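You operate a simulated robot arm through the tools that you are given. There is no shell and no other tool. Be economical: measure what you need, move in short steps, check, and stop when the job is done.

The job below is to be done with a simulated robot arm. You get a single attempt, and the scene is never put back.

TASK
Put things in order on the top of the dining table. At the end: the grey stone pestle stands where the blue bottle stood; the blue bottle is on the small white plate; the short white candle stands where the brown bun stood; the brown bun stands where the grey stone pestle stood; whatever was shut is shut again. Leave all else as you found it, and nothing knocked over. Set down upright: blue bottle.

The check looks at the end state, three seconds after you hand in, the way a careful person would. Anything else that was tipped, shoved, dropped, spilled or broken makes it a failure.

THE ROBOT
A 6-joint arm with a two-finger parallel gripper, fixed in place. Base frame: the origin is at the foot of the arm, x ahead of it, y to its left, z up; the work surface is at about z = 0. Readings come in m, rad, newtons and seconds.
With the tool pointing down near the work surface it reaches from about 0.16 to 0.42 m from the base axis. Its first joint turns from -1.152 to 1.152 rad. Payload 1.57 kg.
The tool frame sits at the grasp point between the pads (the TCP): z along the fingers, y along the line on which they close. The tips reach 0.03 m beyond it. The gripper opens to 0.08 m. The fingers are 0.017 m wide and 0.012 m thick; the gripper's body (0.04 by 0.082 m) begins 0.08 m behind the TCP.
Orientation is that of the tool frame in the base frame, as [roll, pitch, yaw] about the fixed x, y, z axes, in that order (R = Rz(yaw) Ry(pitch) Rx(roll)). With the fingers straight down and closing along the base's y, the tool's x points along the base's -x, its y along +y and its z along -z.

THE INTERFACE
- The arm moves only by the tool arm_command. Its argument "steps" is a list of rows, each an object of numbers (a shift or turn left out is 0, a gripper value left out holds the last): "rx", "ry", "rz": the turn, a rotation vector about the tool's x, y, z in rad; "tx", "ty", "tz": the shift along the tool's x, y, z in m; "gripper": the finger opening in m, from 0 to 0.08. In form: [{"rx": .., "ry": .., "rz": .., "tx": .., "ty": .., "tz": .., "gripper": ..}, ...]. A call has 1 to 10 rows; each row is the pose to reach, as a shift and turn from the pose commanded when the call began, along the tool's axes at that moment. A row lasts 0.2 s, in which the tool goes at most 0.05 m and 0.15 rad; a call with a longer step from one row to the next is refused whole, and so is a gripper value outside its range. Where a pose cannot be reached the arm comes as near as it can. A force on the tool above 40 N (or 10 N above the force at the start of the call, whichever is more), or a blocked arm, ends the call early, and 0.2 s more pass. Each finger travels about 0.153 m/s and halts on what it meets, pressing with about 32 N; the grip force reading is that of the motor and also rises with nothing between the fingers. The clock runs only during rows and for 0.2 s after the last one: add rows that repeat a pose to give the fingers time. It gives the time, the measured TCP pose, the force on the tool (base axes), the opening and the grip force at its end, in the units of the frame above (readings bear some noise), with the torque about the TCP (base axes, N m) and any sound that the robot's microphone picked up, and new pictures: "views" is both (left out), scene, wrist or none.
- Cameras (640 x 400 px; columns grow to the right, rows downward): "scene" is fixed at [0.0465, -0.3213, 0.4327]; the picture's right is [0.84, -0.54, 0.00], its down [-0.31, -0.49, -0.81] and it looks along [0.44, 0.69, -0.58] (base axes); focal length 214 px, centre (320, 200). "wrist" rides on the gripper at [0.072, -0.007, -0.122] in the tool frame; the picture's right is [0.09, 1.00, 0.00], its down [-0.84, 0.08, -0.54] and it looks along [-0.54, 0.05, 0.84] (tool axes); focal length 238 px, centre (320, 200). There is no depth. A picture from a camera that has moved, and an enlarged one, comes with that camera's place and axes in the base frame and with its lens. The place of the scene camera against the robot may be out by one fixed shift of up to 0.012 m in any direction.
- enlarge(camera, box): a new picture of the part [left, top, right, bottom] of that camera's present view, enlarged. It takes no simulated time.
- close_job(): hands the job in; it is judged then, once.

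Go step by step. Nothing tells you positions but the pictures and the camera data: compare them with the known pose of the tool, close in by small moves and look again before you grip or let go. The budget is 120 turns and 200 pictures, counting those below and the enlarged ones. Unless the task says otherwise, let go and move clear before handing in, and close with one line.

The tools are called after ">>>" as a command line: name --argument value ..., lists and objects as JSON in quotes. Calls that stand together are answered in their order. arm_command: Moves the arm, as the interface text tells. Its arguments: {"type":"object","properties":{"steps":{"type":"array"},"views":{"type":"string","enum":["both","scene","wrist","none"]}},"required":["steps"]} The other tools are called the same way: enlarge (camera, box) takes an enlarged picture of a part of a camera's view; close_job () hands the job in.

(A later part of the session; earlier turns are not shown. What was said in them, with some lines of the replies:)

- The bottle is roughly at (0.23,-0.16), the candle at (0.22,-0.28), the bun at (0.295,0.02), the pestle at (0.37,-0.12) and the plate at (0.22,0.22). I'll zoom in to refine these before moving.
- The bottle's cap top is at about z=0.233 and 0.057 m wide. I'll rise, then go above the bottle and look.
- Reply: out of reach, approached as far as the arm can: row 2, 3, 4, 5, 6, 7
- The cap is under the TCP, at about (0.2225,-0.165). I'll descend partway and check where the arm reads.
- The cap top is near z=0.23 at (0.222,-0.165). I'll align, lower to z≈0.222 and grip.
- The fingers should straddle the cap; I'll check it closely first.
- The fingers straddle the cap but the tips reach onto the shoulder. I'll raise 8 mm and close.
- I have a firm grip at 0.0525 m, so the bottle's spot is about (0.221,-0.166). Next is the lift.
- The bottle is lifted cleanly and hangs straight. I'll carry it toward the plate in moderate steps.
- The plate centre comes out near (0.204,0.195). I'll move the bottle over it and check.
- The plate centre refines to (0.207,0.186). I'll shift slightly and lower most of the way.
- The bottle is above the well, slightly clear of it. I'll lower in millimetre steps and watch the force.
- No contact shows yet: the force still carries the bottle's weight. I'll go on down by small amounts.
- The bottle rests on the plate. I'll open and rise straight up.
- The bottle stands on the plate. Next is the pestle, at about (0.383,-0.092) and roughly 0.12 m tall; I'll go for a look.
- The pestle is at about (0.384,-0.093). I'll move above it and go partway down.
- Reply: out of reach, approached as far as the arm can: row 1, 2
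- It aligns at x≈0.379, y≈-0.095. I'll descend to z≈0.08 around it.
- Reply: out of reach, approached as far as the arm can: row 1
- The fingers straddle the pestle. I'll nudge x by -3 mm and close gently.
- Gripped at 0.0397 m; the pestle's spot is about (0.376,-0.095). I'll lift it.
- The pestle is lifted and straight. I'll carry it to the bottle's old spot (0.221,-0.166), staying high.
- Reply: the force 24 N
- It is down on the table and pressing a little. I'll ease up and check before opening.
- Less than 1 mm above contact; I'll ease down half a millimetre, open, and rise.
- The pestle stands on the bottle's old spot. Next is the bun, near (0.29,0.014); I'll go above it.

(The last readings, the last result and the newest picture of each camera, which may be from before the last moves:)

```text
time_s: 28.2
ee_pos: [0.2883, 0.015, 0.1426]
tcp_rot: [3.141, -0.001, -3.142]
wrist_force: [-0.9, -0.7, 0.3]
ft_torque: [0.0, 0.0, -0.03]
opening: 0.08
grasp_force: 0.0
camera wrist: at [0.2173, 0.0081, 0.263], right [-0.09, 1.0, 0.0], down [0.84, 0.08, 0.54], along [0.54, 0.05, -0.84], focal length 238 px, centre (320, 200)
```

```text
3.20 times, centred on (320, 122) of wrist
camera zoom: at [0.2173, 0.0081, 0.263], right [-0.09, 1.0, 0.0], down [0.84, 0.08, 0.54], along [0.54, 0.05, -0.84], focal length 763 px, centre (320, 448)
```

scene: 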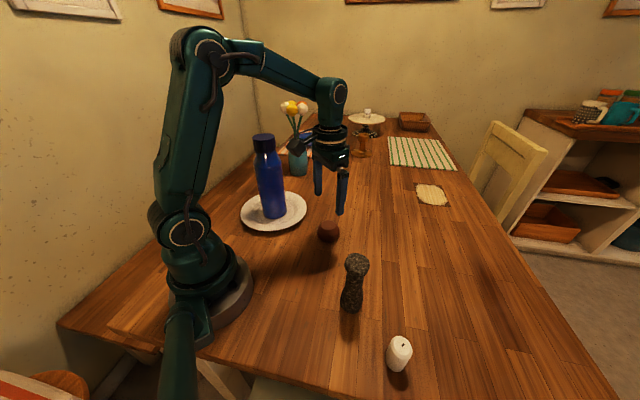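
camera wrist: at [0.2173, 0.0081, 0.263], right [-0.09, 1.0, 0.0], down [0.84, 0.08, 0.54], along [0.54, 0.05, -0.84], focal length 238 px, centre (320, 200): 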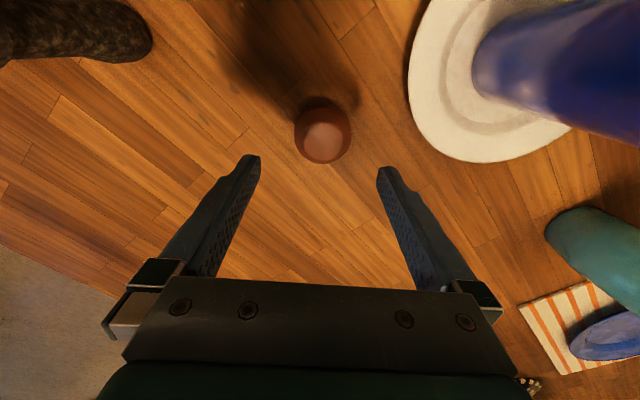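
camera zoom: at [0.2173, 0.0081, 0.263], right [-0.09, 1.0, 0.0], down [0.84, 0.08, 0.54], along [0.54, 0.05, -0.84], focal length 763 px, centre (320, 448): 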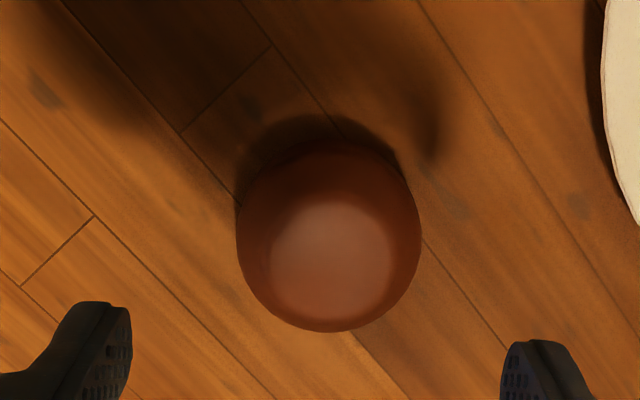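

The bun is at about (0.2925,0.0175), roughly 0.06 wide. I'll centre over it and descend.

>>> arm_command --steps '[{"tx": -0.0042, "ty": 0.0025, "tz": 0.02}, {"tx": -0.0042, "ty": 0.0025, "tz": 0.05}, {"tx": -0.0042, "ty": 0.0025, "tz": 0.075}, {"tx": -0.0042, "ty": 0.0025, "tz": 0.075}]'

>>> enlarge --camera "scene" --box '[280, 190, 376, 260]'

```text
time_s: 29.2
ee_pos: [0.292, 0.0151, 0.0683]
tcp_rot: [3.141, 0.002, -3.141]
wrist_force: [-1.4, 0.6, 0.0]
ft_torque: [0.03, 0.01, 0.01]
opening: 0.08
grasp_force: 0.1
camera wrist: at [0.2208, 0.0101, 0.1877], right [-0.09, 1.0, 0.0], down [0.84, 0.08, 0.54], along [0.54, 0.05, -0.84], focal length 238 px, centre (320, 200)
```

scene: 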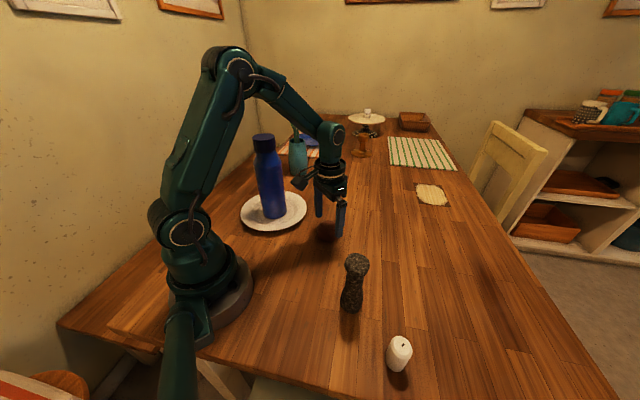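
wrist: 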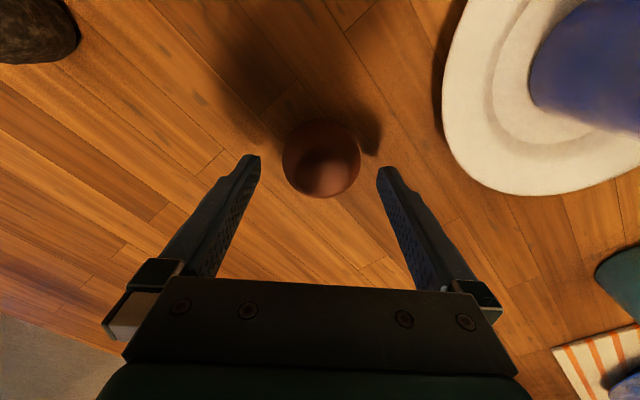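

```text
5.71 times, centred on (328, 225) of scene
camera zoom: at [0.0465, -0.3213, 0.4327], right [0.84, -0.54, 0.0], down [-0.31, -0.49, -0.81], along [0.44, 0.69, -0.58], focal length 1226 px, centre (274, 57)
```

zoom: 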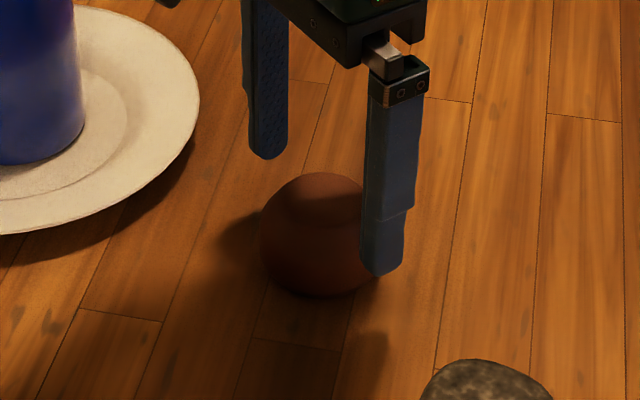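

>>> arm_command --steps '[{"ty": 0.001, "tz": 0.015}, {"ty": 0.001, "tz": 0.03}, {"ty": 0.001, "tz": 0.03}, {"ty": 0.001, "tz": 0.03}]' --views "wrist"

```text
time_s: 30.2
ee_pos: [0.2904, 0.0189, 0.0378]
tcp_rot: [3.14, 0.001, -3.139]
wrist_force: [-0.8, -0.4, -1.0]
ft_torque: [0.0, 0.01, 0.02]
opening: 0.0801
grasp_force: 0.1
camera wrist: at [0.221, 0.0119, 0.1575], right [-0.09, 1.0, 0.0], down [0.84, 0.08, 0.54], along [0.54, 0.05, -0.84], focal length 238 px, centre (320, 200)
```

wrist: 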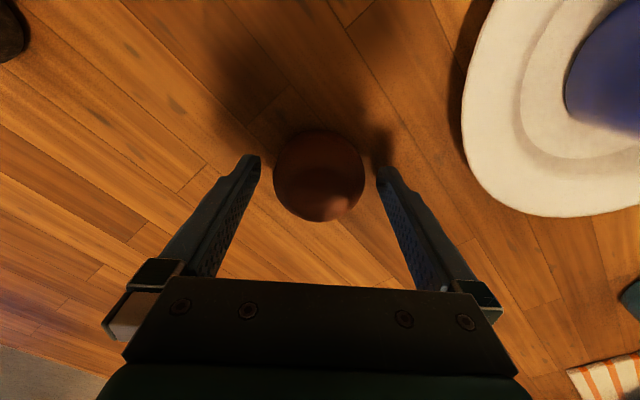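

Centred. I'll close on the bun.

>>> arm_command --steps '[{"gripper": 0.065}, {"gripper": 0.055}, {"gripper": 0.05}, {"gripper": 0.05}, {"gripper": 0.05}]' --views "wrist"

```text
time_s: 31.4
ee_pos: [0.2915, 0.0176, 0.0362]
tcp_rot: [-3.141, 0.001, -3.14]
wrist_force: [0.7, 0.9, -0.3]
ft_torque: [-0.02, 0.01, 0.01]
opening: 0.0582
grasp_force: 31.7
camera wrist: at [0.221, 0.0119, 0.1576], right [-0.09, 1.0, 0.0], down [0.84, 0.08, 0.54], along [0.54, 0.05, -0.84], focal length 238 px, centre (320, 200)
```

wrist: 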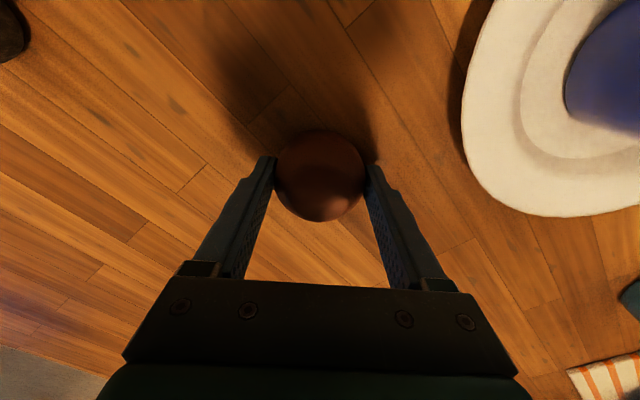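

Held at 0.058 m; the bun's spot is (0.291,0.018). I'll lift and carry it to the pestle's old spot (0.376,-0.095).

>>> arm_command --steps '[{"tz": -0.02}, {"tz": -0.05}, {"tx": -0.02, "ty": -0.027, "tz": -0.05}, {"tx": -0.04, "ty": -0.054, "tz": -0.05}, {"tx": -0.06, "ty": -0.081, "tz": -0.05}, {"tx": -0.075, "ty": -0.102, "tz": -0.05}, {"tx": -0.085, "ty": -0.113, "tz": -0.05}, {"tx": -0.085, "ty": -0.113, "tz": -0.05}]'

```text
time_s: 33.2
ee_pos: [0.3769, -0.0949, 0.0862]
tcp_rot: [3.141, 0.001, -3.141]
wrist_force: [-0.9, 0.1, -1.0]
ft_torque: [-0.01, 0.01, -0.03]
opening: 0.0582
grasp_force: 32.2
camera wrist: at [0.3061, -0.1014, 0.2075], right [-0.09, 1.0, 0.0], down [0.84, 0.08, 0.54], along [0.54, 0.05, -0.84], focal length 238 px, centre (320, 200)
```

scene: 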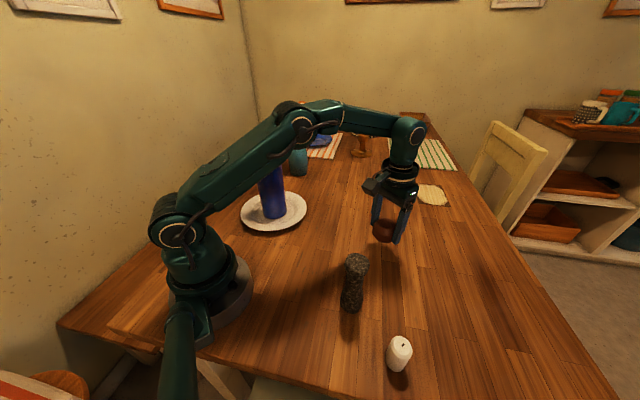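
wrist: 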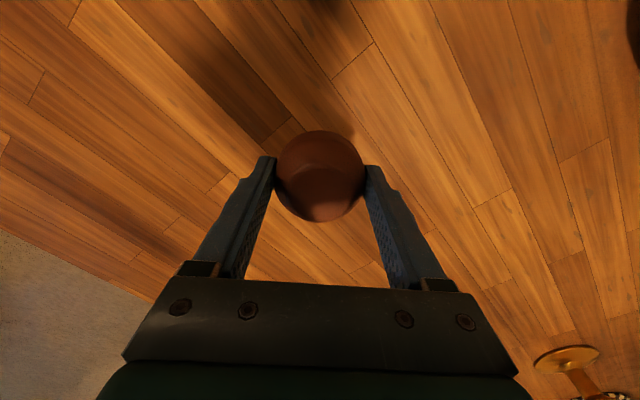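

On position; lowering until it touches the table.

>>> arm_command --steps '[{"tz": 0.02}, {"tz": 0.04}, {"tz": 0.047}, {"tz": 0.0485}, {"tz": 0.0492}, {"tz": 0.0492}]' --views "none"

```text
time_s: 34.6
ee_pos: [0.3762, -0.0943, 0.0379]
tcp_rot: [-3.14, 0.0, 3.141]
wrist_force: [-1.3, -0.2, -1.3]
ft_torque: [0.01, 0.0, -0.02]
opening: 0.0578
grasp_force: 31.7
```

>>> arm_command --steps '[{"tz": 0.0006}, {"tz": 0.001}, {"tz": 0.001}]' --views "scene"

>>> enlarge --camera "scene" --box '[340, 190, 436, 260]'

```text
time_s: 35.4
ee_pos: [0.3761, -0.0951, 0.0383]
tcp_rot: [3.141, 0.003, -3.139]
wrist_force: [0.3, -0.4, 0.7]
ft_torque: [0.02, -0.03, 0.04]
opening: 0.0578
grasp_force: 32.2
```

scene: 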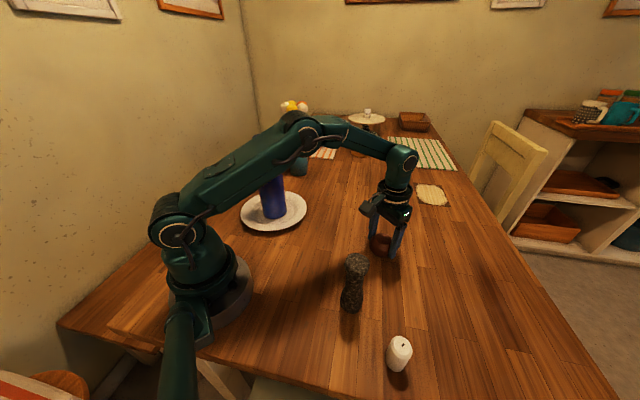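

```text
5.71 times, centred on (388, 225) of scene
camera zoom: at [0.0465, -0.3213, 0.4327], right [0.84, -0.54, 0.0], down [-0.31, -0.49, -0.81], along [0.44, 0.69, -0.58], focal length 1226 px, centre (-69, 57)
```

zoom: 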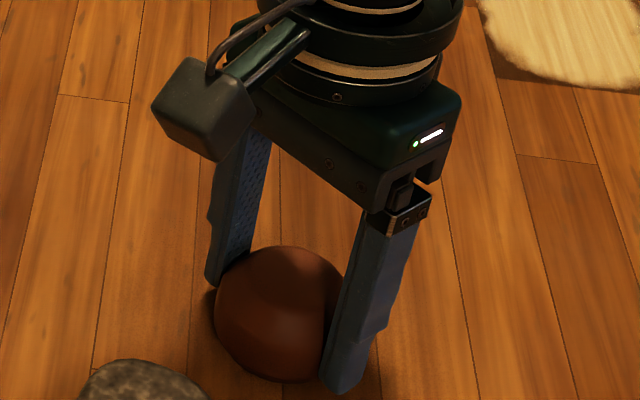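

The bun is down (the weight has left the tool). I'll open and rise.

>>> arm_command --steps '[{"gripper": 0.065}, {"gripper": 0.08}, {"gripper": 0.08}, {"tz": -0.03}, {"tz": -0.07}, {"tz": -0.1}, {"tz": -0.1}]'

```text
time_s: 37.0
ee_pos: [0.3765, -0.0962, 0.1386]
tcp_rot: [-3.141, 0.0, -3.141]
wrist_force: [-0.5, -0.6, -0.2]
ft_torque: [-0.04, 0.0, -0.01]
opening: 0.08
grasp_force: 0.0
camera wrist: at [0.306, -0.1013, 0.258], right [-0.09, 1.0, 0.0], down [0.84, 0.08, 0.54], along [0.54, 0.05, -0.84], focal length 238 px, centre (320, 200)
```

scene: 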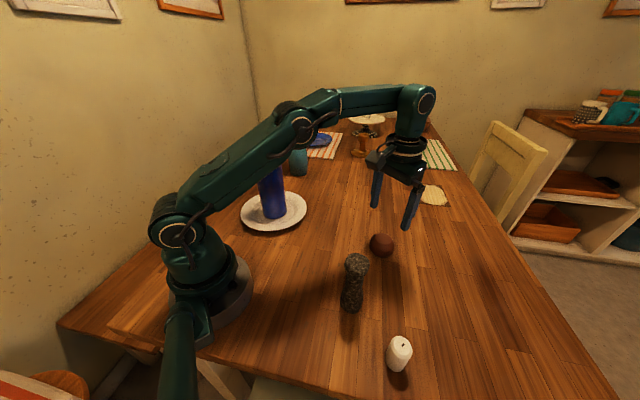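
wrist: 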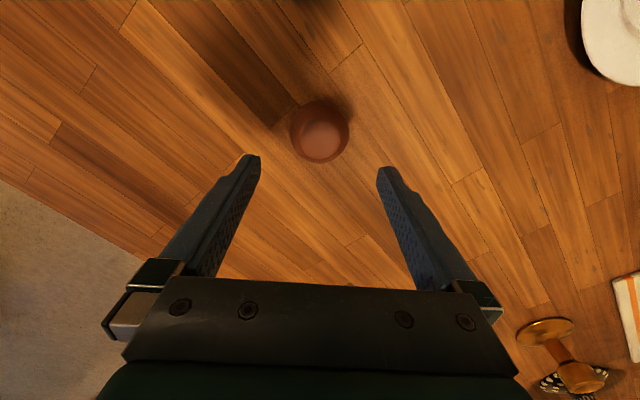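

The bun is placed. Next is the candle near (0.22,-0.283); I'll go around the pestle, high.

>>> arm_command --steps '[{"tx": 0.02, "ty": -0.025, "tz": -0.015}, {"tx": 0.04, "ty": -0.055, "tz": -0.035}, {"tx": 0.055, "ty": -0.085, "tz": -0.05}, {"tx": 0.075, "ty": -0.115, "tz": -0.055}, {"tx": 0.1, "ty": -0.14, "tz": -0.055}, {"tx": 0.13, "ty": -0.165, "tz": -0.055}, {"tx": 0.15, "ty": -0.18, "tz": -0.045}, {"tx": 0.155, "ty": -0.182, "tz": -0.035}, {"tx": 0.155, "ty": -0.182, "tz": -0.035}]'

>>> enlarge --camera "wrist" --box '[220, 60, 420, 185]'

```text
time_s: 39.0
ee_pos: [0.2218, -0.2779, 0.1727]
tcp_rot: [-3.141, 0.001, -3.139]
wrist_force: [-0.4, 0.0, 0.3]
ft_torque: [0.01, -0.03, 0.0]
opening: 0.0798
grasp_force: 0.1
camera wrist: at [0.1516, -0.2845, 0.2925], right [-0.09, 1.0, 0.0], down [0.84, 0.08, 0.54], along [0.54, 0.05, -0.84], focal length 238 px, centre (320, 200)
```

scene: 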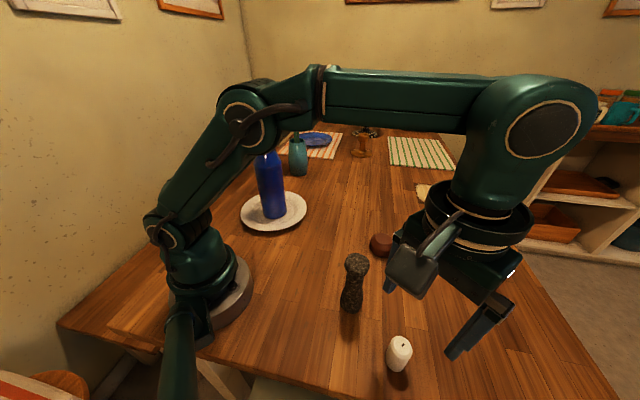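
wrist: 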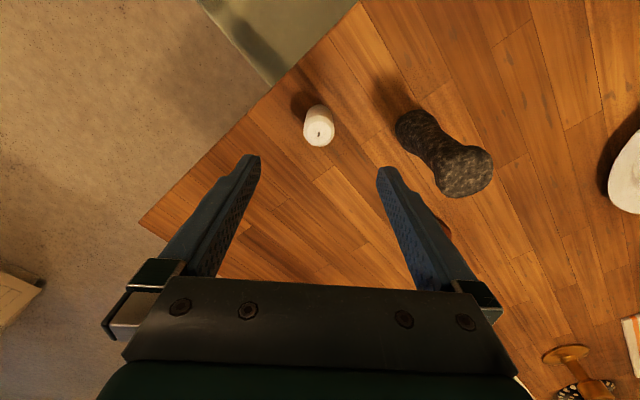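

```text
3.20 times, centred on (320, 122) of wrist
camera zoom: at [0.1516, -0.2845, 0.2925], right [-0.09, 1.0, 0.0], down [0.84, 0.08, 0.54], along [0.54, 0.05, -0.84], focal length 763 px, centre (320, 448)
```

zoom: 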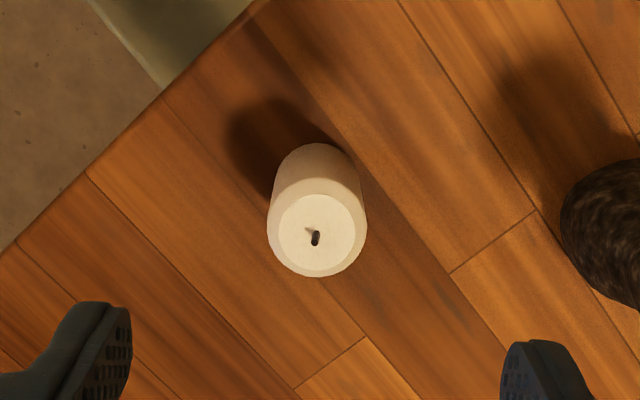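

The candle is at about (0.225,-0.279), 0.032 wide. I'll descend partway and check.

>>> arm_command --steps '[{"tx": -0.003, "tz": 0.04}, {"tx": -0.003, "tz": 0.08}, {"tx": -0.003, "tz": 0.08}]'

>>> enlarge --camera "scene" --box '[320, 240, 480, 390]'

```text
time_s: 39.8
ee_pos: [0.2263, -0.2791, 0.0909]
tcp_rot: [3.141, 0.001, -3.139]
wrist_force: [-0.5, -0.6, -0.3]
ft_torque: [-0.01, 0.0, -0.01]
opening: 0.08
grasp_force: 0.2
camera wrist: at [0.1552, -0.284, 0.2118], right [-0.09, 1.0, 0.0], down [0.84, 0.08, 0.54], along [0.54, 0.05, -0.84], focal length 238 px, centre (320, 200)
```

scene: 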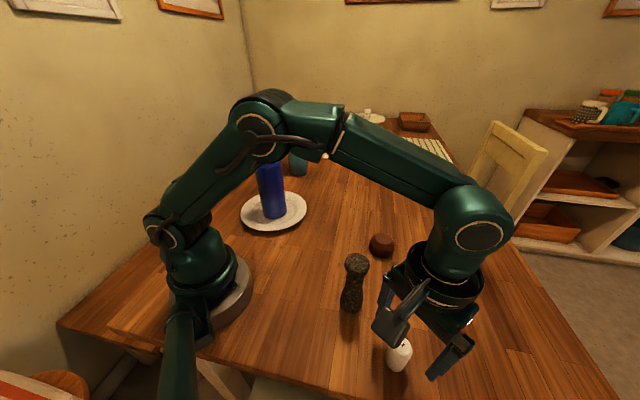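
wrist: 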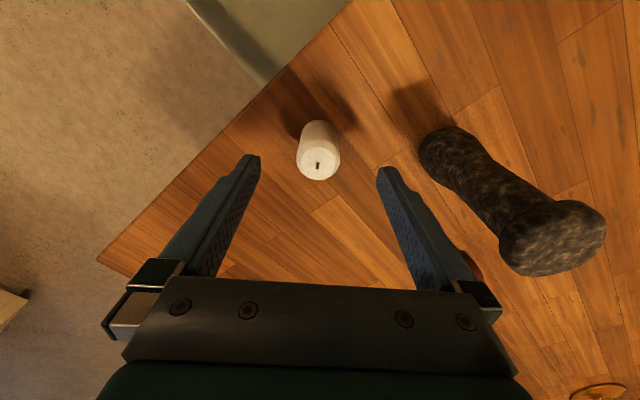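

```text
2.67 times, centred on (400, 315) of scene
camera zoom: at [0.0465, -0.3213, 0.4327], right [0.84, -0.54, 0.0], down [-0.31, -0.49, -0.81], along [0.44, 0.69, -0.58], focal length 572 px, centre (107, -107)
```

zoom: 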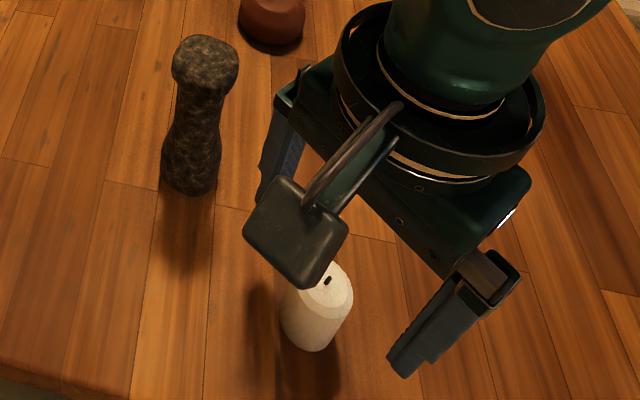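

>>> arm_command --steps '[{"tx": -0.001, "tz": 0.025}, {"tx": -0.001, "tz": 0.05}, {"tx": -0.001, "tz": 0.05}, {"tx": -0.001, "tz": 0.05}]' --views "wrist"

```text
time_s: 40.8
ee_pos: [0.2263, -0.277, 0.0409]
tcp_rot: [3.141, -0.002, -3.14]
wrist_force: [-0.1, -0.5, -0.5]
ft_torque: [0.03, 0.0, 0.0]
opening: 0.08
grasp_force: 0.0
camera wrist: at [0.1558, -0.2836, 0.1618], right [-0.09, 1.0, 0.0], down [0.84, 0.08, 0.54], along [0.54, 0.05, -0.84], focal length 238 px, centre (320, 200)
```

wrist: 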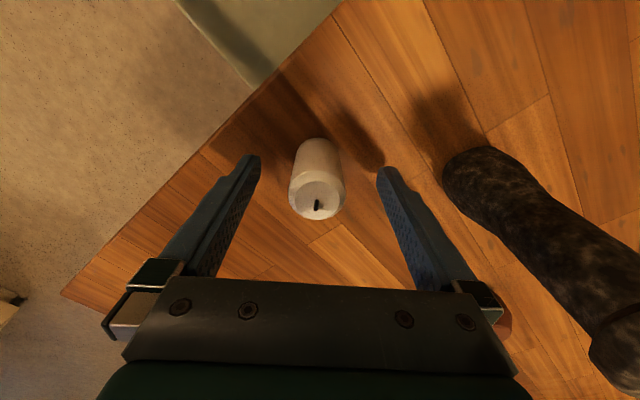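

Centred; I'll close on the candle.

>>> arm_command --steps '[{"gripper": 0.055}, {"gripper": 0.04}, {"gripper": 0.025}, {"gripper": 0.022}, {"gripper": 0.022}, {"gripper": 0.022}]' --views "wrist"

```text
time_s: 42.2
ee_pos: [0.2264, -0.2774, 0.0427]
tcp_rot: [-3.14, 0.001, -3.139]
wrist_force: [0.8, -0.8, 1.2]
ft_torque: [0.02, -0.03, -0.03]
opening: 0.0304
grasp_force: 32.1
camera wrist: at [0.1558, -0.2836, 0.162], right [-0.09, 1.0, 0.0], down [0.84, 0.08, 0.54], along [0.54, 0.05, -0.84], focal length 238 px, centre (320, 200)
```

wrist: 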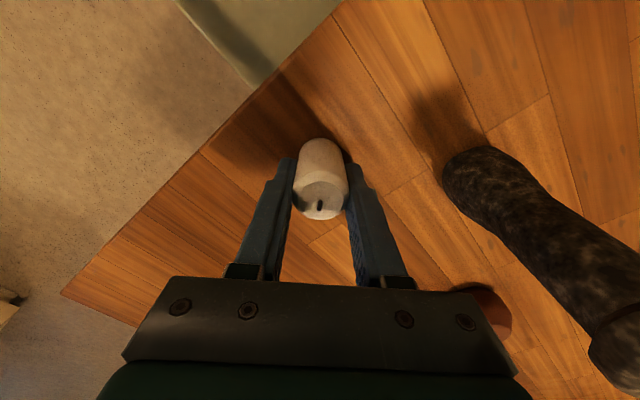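

Held at 0.030 m. I'll lift and take it round the far side of the pestle toward the bun's old spot (0.291,0.018).

>>> arm_command --steps '[{"tz": -0.02}, {"tz": -0.065}, {"tz": -0.11}, {"tx": -0.035, "ty": 0.025, "tz": -0.115}, {"tx": -0.065, "ty": 0.05, "tz": -0.115}, {"tx": -0.08, "ty": 0.09, "tz": -0.115}, {"tx": -0.08, "ty": 0.13, "tz": -0.115}, {"tx": -0.08, "ty": 0.17, "tz": -0.115}, {"tx": -0.075, "ty": 0.21, "tz": -0.115}, {"tx": -0.075, "ty": 0.21, "tz": -0.115}]'

```text
time_s: 44.4
ee_pos: [0.3008, -0.0657, 0.1582]
tcp_rot: [3.141, 0.0, 3.141]
wrist_force: [-0.7, -0.2, -0.5]
ft_torque: [-0.02, -0.01, -0.03]
opening: 0.0303
grasp_force: 32.1
camera wrist: at [0.23, -0.0733, 0.2779], right [-0.09, 1.0, 0.0], down [0.84, 0.08, 0.54], along [0.54, 0.05, -0.84], focal length 238 px, centre (320, 200)
```

scene: 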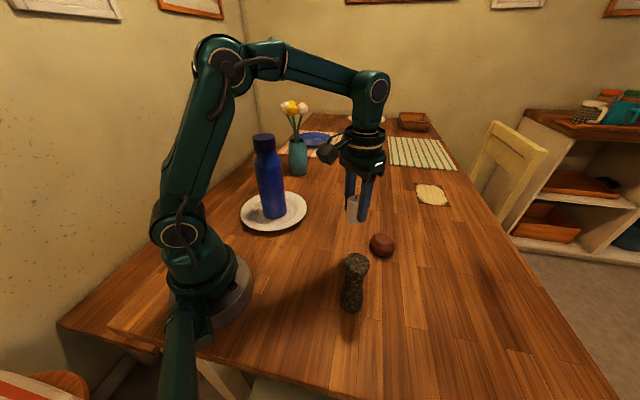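
wrist: 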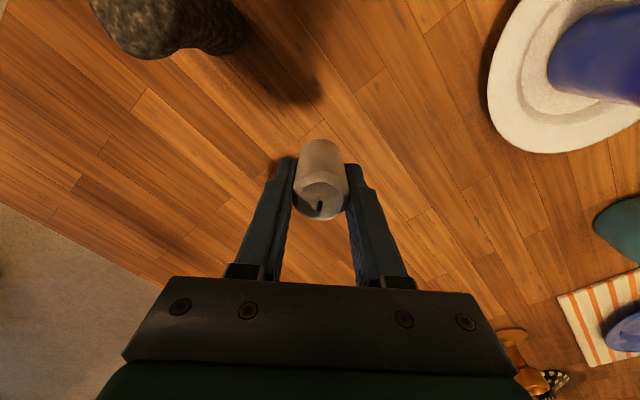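

>>> arm_command --steps '[{"tx": 0.005, "ty": 0.04}, {"tx": 0.011, "ty": 0.075}, {"tx": 0.011, "ty": 0.084, "tz": 0.03}, {"tx": 0.011, "ty": 0.084, "tz": 0.07}, {"tx": 0.011, "ty": 0.084, "tz": 0.1}, {"tx": 0.011, "ty": 0.084, "tz": 0.11}, {"tx": 0.011, "ty": 0.084, "tz": 0.11}]'

```text
time_s: 46.0
ee_pos: [0.2905, 0.0171, 0.0474]
tcp_rot: [3.141, 0.002, -3.14]
wrist_force: [0.4, -0.1, -1.1]
ft_torque: [0.0, 0.0, 0.01]
opening: 0.0302
grasp_force: 32.2
camera wrist: at [0.2198, 0.0105, 0.1677], right [-0.09, 1.0, 0.0], down [0.84, 0.08, 0.54], along [0.54, 0.05, -0.84], focal length 238 px, centre (320, 200)
```

scene: 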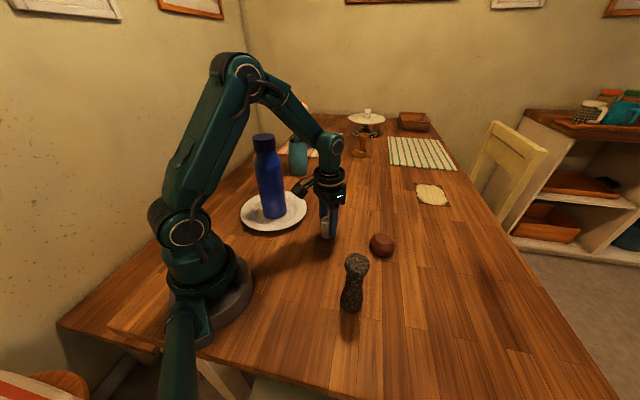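
wrist: 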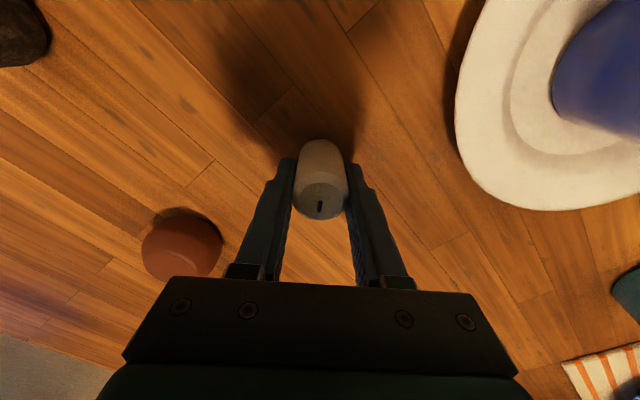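

Over the spot and about 5 mm up. I'll lower gently.

>>> arm_command --steps '[{"tz": 0.003}, {"tz": 0.0045}, {"tz": 0.0045}]' --views "none"

```text
time_s: 46.8
ee_pos: [0.29, 0.0169, 0.0422]
tcp_rot: [3.141, 0.001, -3.141]
wrist_force: [0.4, -0.4, -0.5]
ft_torque: [0.03, -0.04, -0.01]
opening: 0.03
grasp_force: 32.0
```

>>> arm_command --steps '[{"tz": 0.0005}, {"tz": 0.001}, {"tz": 0.001}]' --views "none"

>>> enlarge --camera "scene" --box '[280, 190, 376, 260]'

```text
time_s: 47.6
ee_pos: [0.2903, 0.0165, 0.0411]
tcp_rot: [-3.141, 0.001, -3.14]
wrist_force: [0.5, 0.1, 1.2]
ft_torque: [-0.03, -0.02, -0.03]
opening: 0.0301
grasp_force: 32.1
```

```text
5.71 times, centred on (328, 225) of scene
camera zoom: at [0.0465, -0.3213, 0.4327], right [0.84, -0.54, 0.0], down [-0.31, -0.49, -0.81], along [0.44, 0.69, -0.58], focal length 1226 px, centre (274, 57)
```

zoom: 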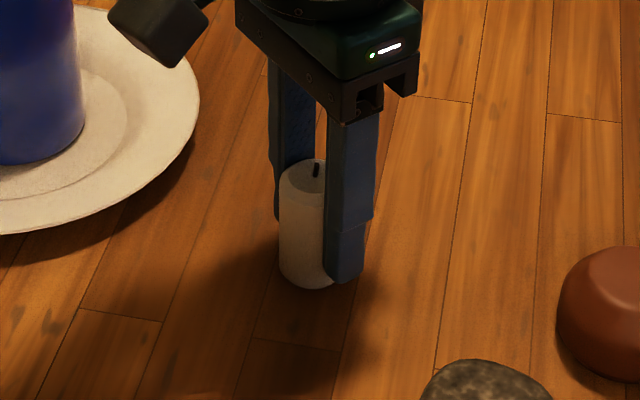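

The candle's weight has left the tool, so I'll open and rise straight up.

>>> arm_command --steps '[{"tz": 0.0003}, {"tz": 0.0003, "gripper": 0.04}, {"tz": 0.0003, "gripper": 0.06}, {"tz": 0.0003, "gripper": 0.06}, {"tz": -0.04}, {"tz": -0.08}, {"tz": -0.12}, {"tz": -0.16}, {"tz": -0.16}]'

>>> enlarge --camera "scene" --box '[220, 120, 430, 330]'

```text
time_s: 49.6
ee_pos: [0.2899, 0.0173, 0.2042]
tcp_rot: [3.141, 0.002, -3.14]
wrist_force: [-0.2, 0.2, 0.6]
ft_torque: [-0.02, 0.04, -0.01]
opening: 0.0599
grasp_force: 0.1
camera wrist: at [0.2196, 0.0107, 0.3233], right [-0.09, 1.0, 0.0], down [0.84, 0.08, 0.54], along [0.54, 0.05, -0.84], focal length 238 px, centre (320, 200)
```

scene: 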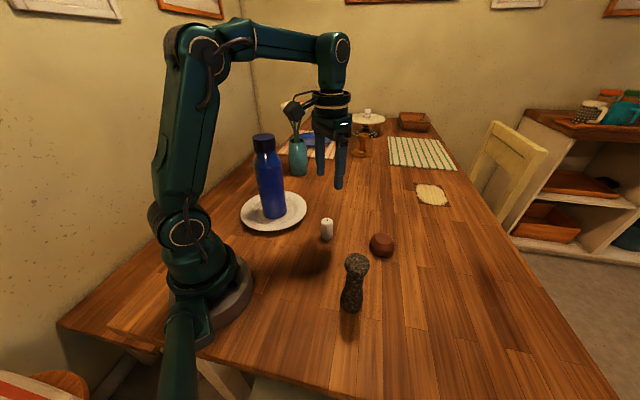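
wrist: 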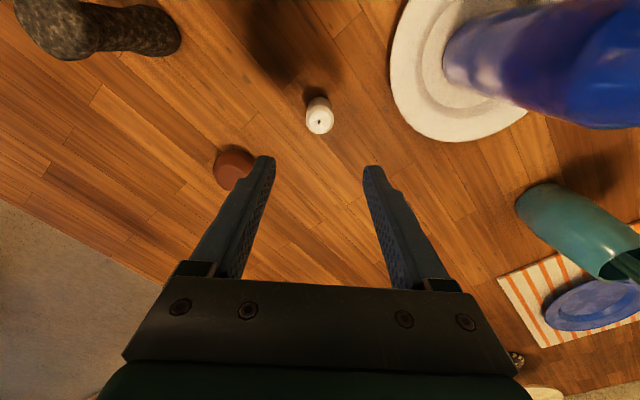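

```text
1.90 times, centred on (325, 225) of scene
camera zoom: at [0.0465, -0.3213, 0.4327], right [0.84, -0.54, 0.0], down [-0.31, -0.49, -0.81], along [0.44, 0.69, -0.58], focal length 408 px, centre (310, 152)
```

zoom: 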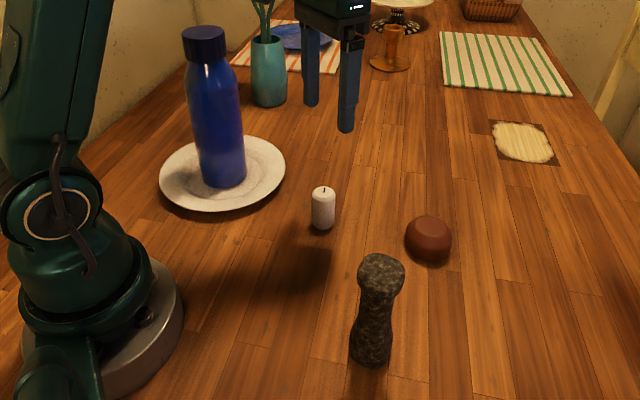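

All pieces stand. I'll compare the pestle's position precisely with the original bottle picture.

>>> enlarge --camera "scene" --box '[300, 280, 460, 380]'

>>> enlarge --camera "scene" --box '[300, 180, 460, 280]'

```text
4.00 times, centred on (380, 330) of scene
camera zoom: at [0.0465, -0.3213, 0.4327], right [0.84, -0.54, 0.0], down [-0.31, -0.49, -0.81], along [0.44, 0.69, -0.58], focal length 858 px, centre (80, -320)
```

zoom: 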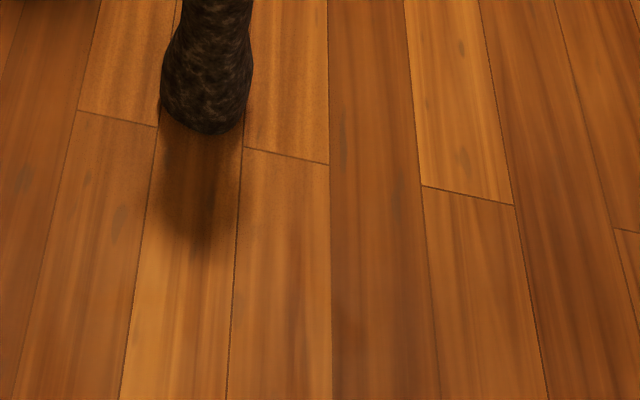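

```text
4.00 times, centred on (380, 230) of scene
camera zoom: at [0.0465, -0.3213, 0.4327], right [0.84, -0.54, 0.0], down [-0.31, -0.49, -0.81], along [0.44, 0.69, -0.58], focal length 858 px, centre (80, 80)
```

zoom: 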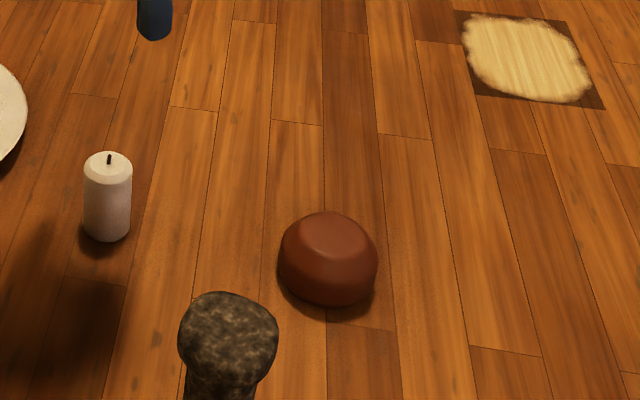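

Each item sits on its target within a few millimetres, everything is upright, and the gripper is clear, so I'm handing in.

>>> close_job

```text
The job is handed in.
```

The job is handed in. The blue bottle stands upright on the small white plate. By the last pictures, the pestle, bun and candle each stand within about 6 mm of their targets. Nothing was knocked over, and I didn't open anything that was shut.
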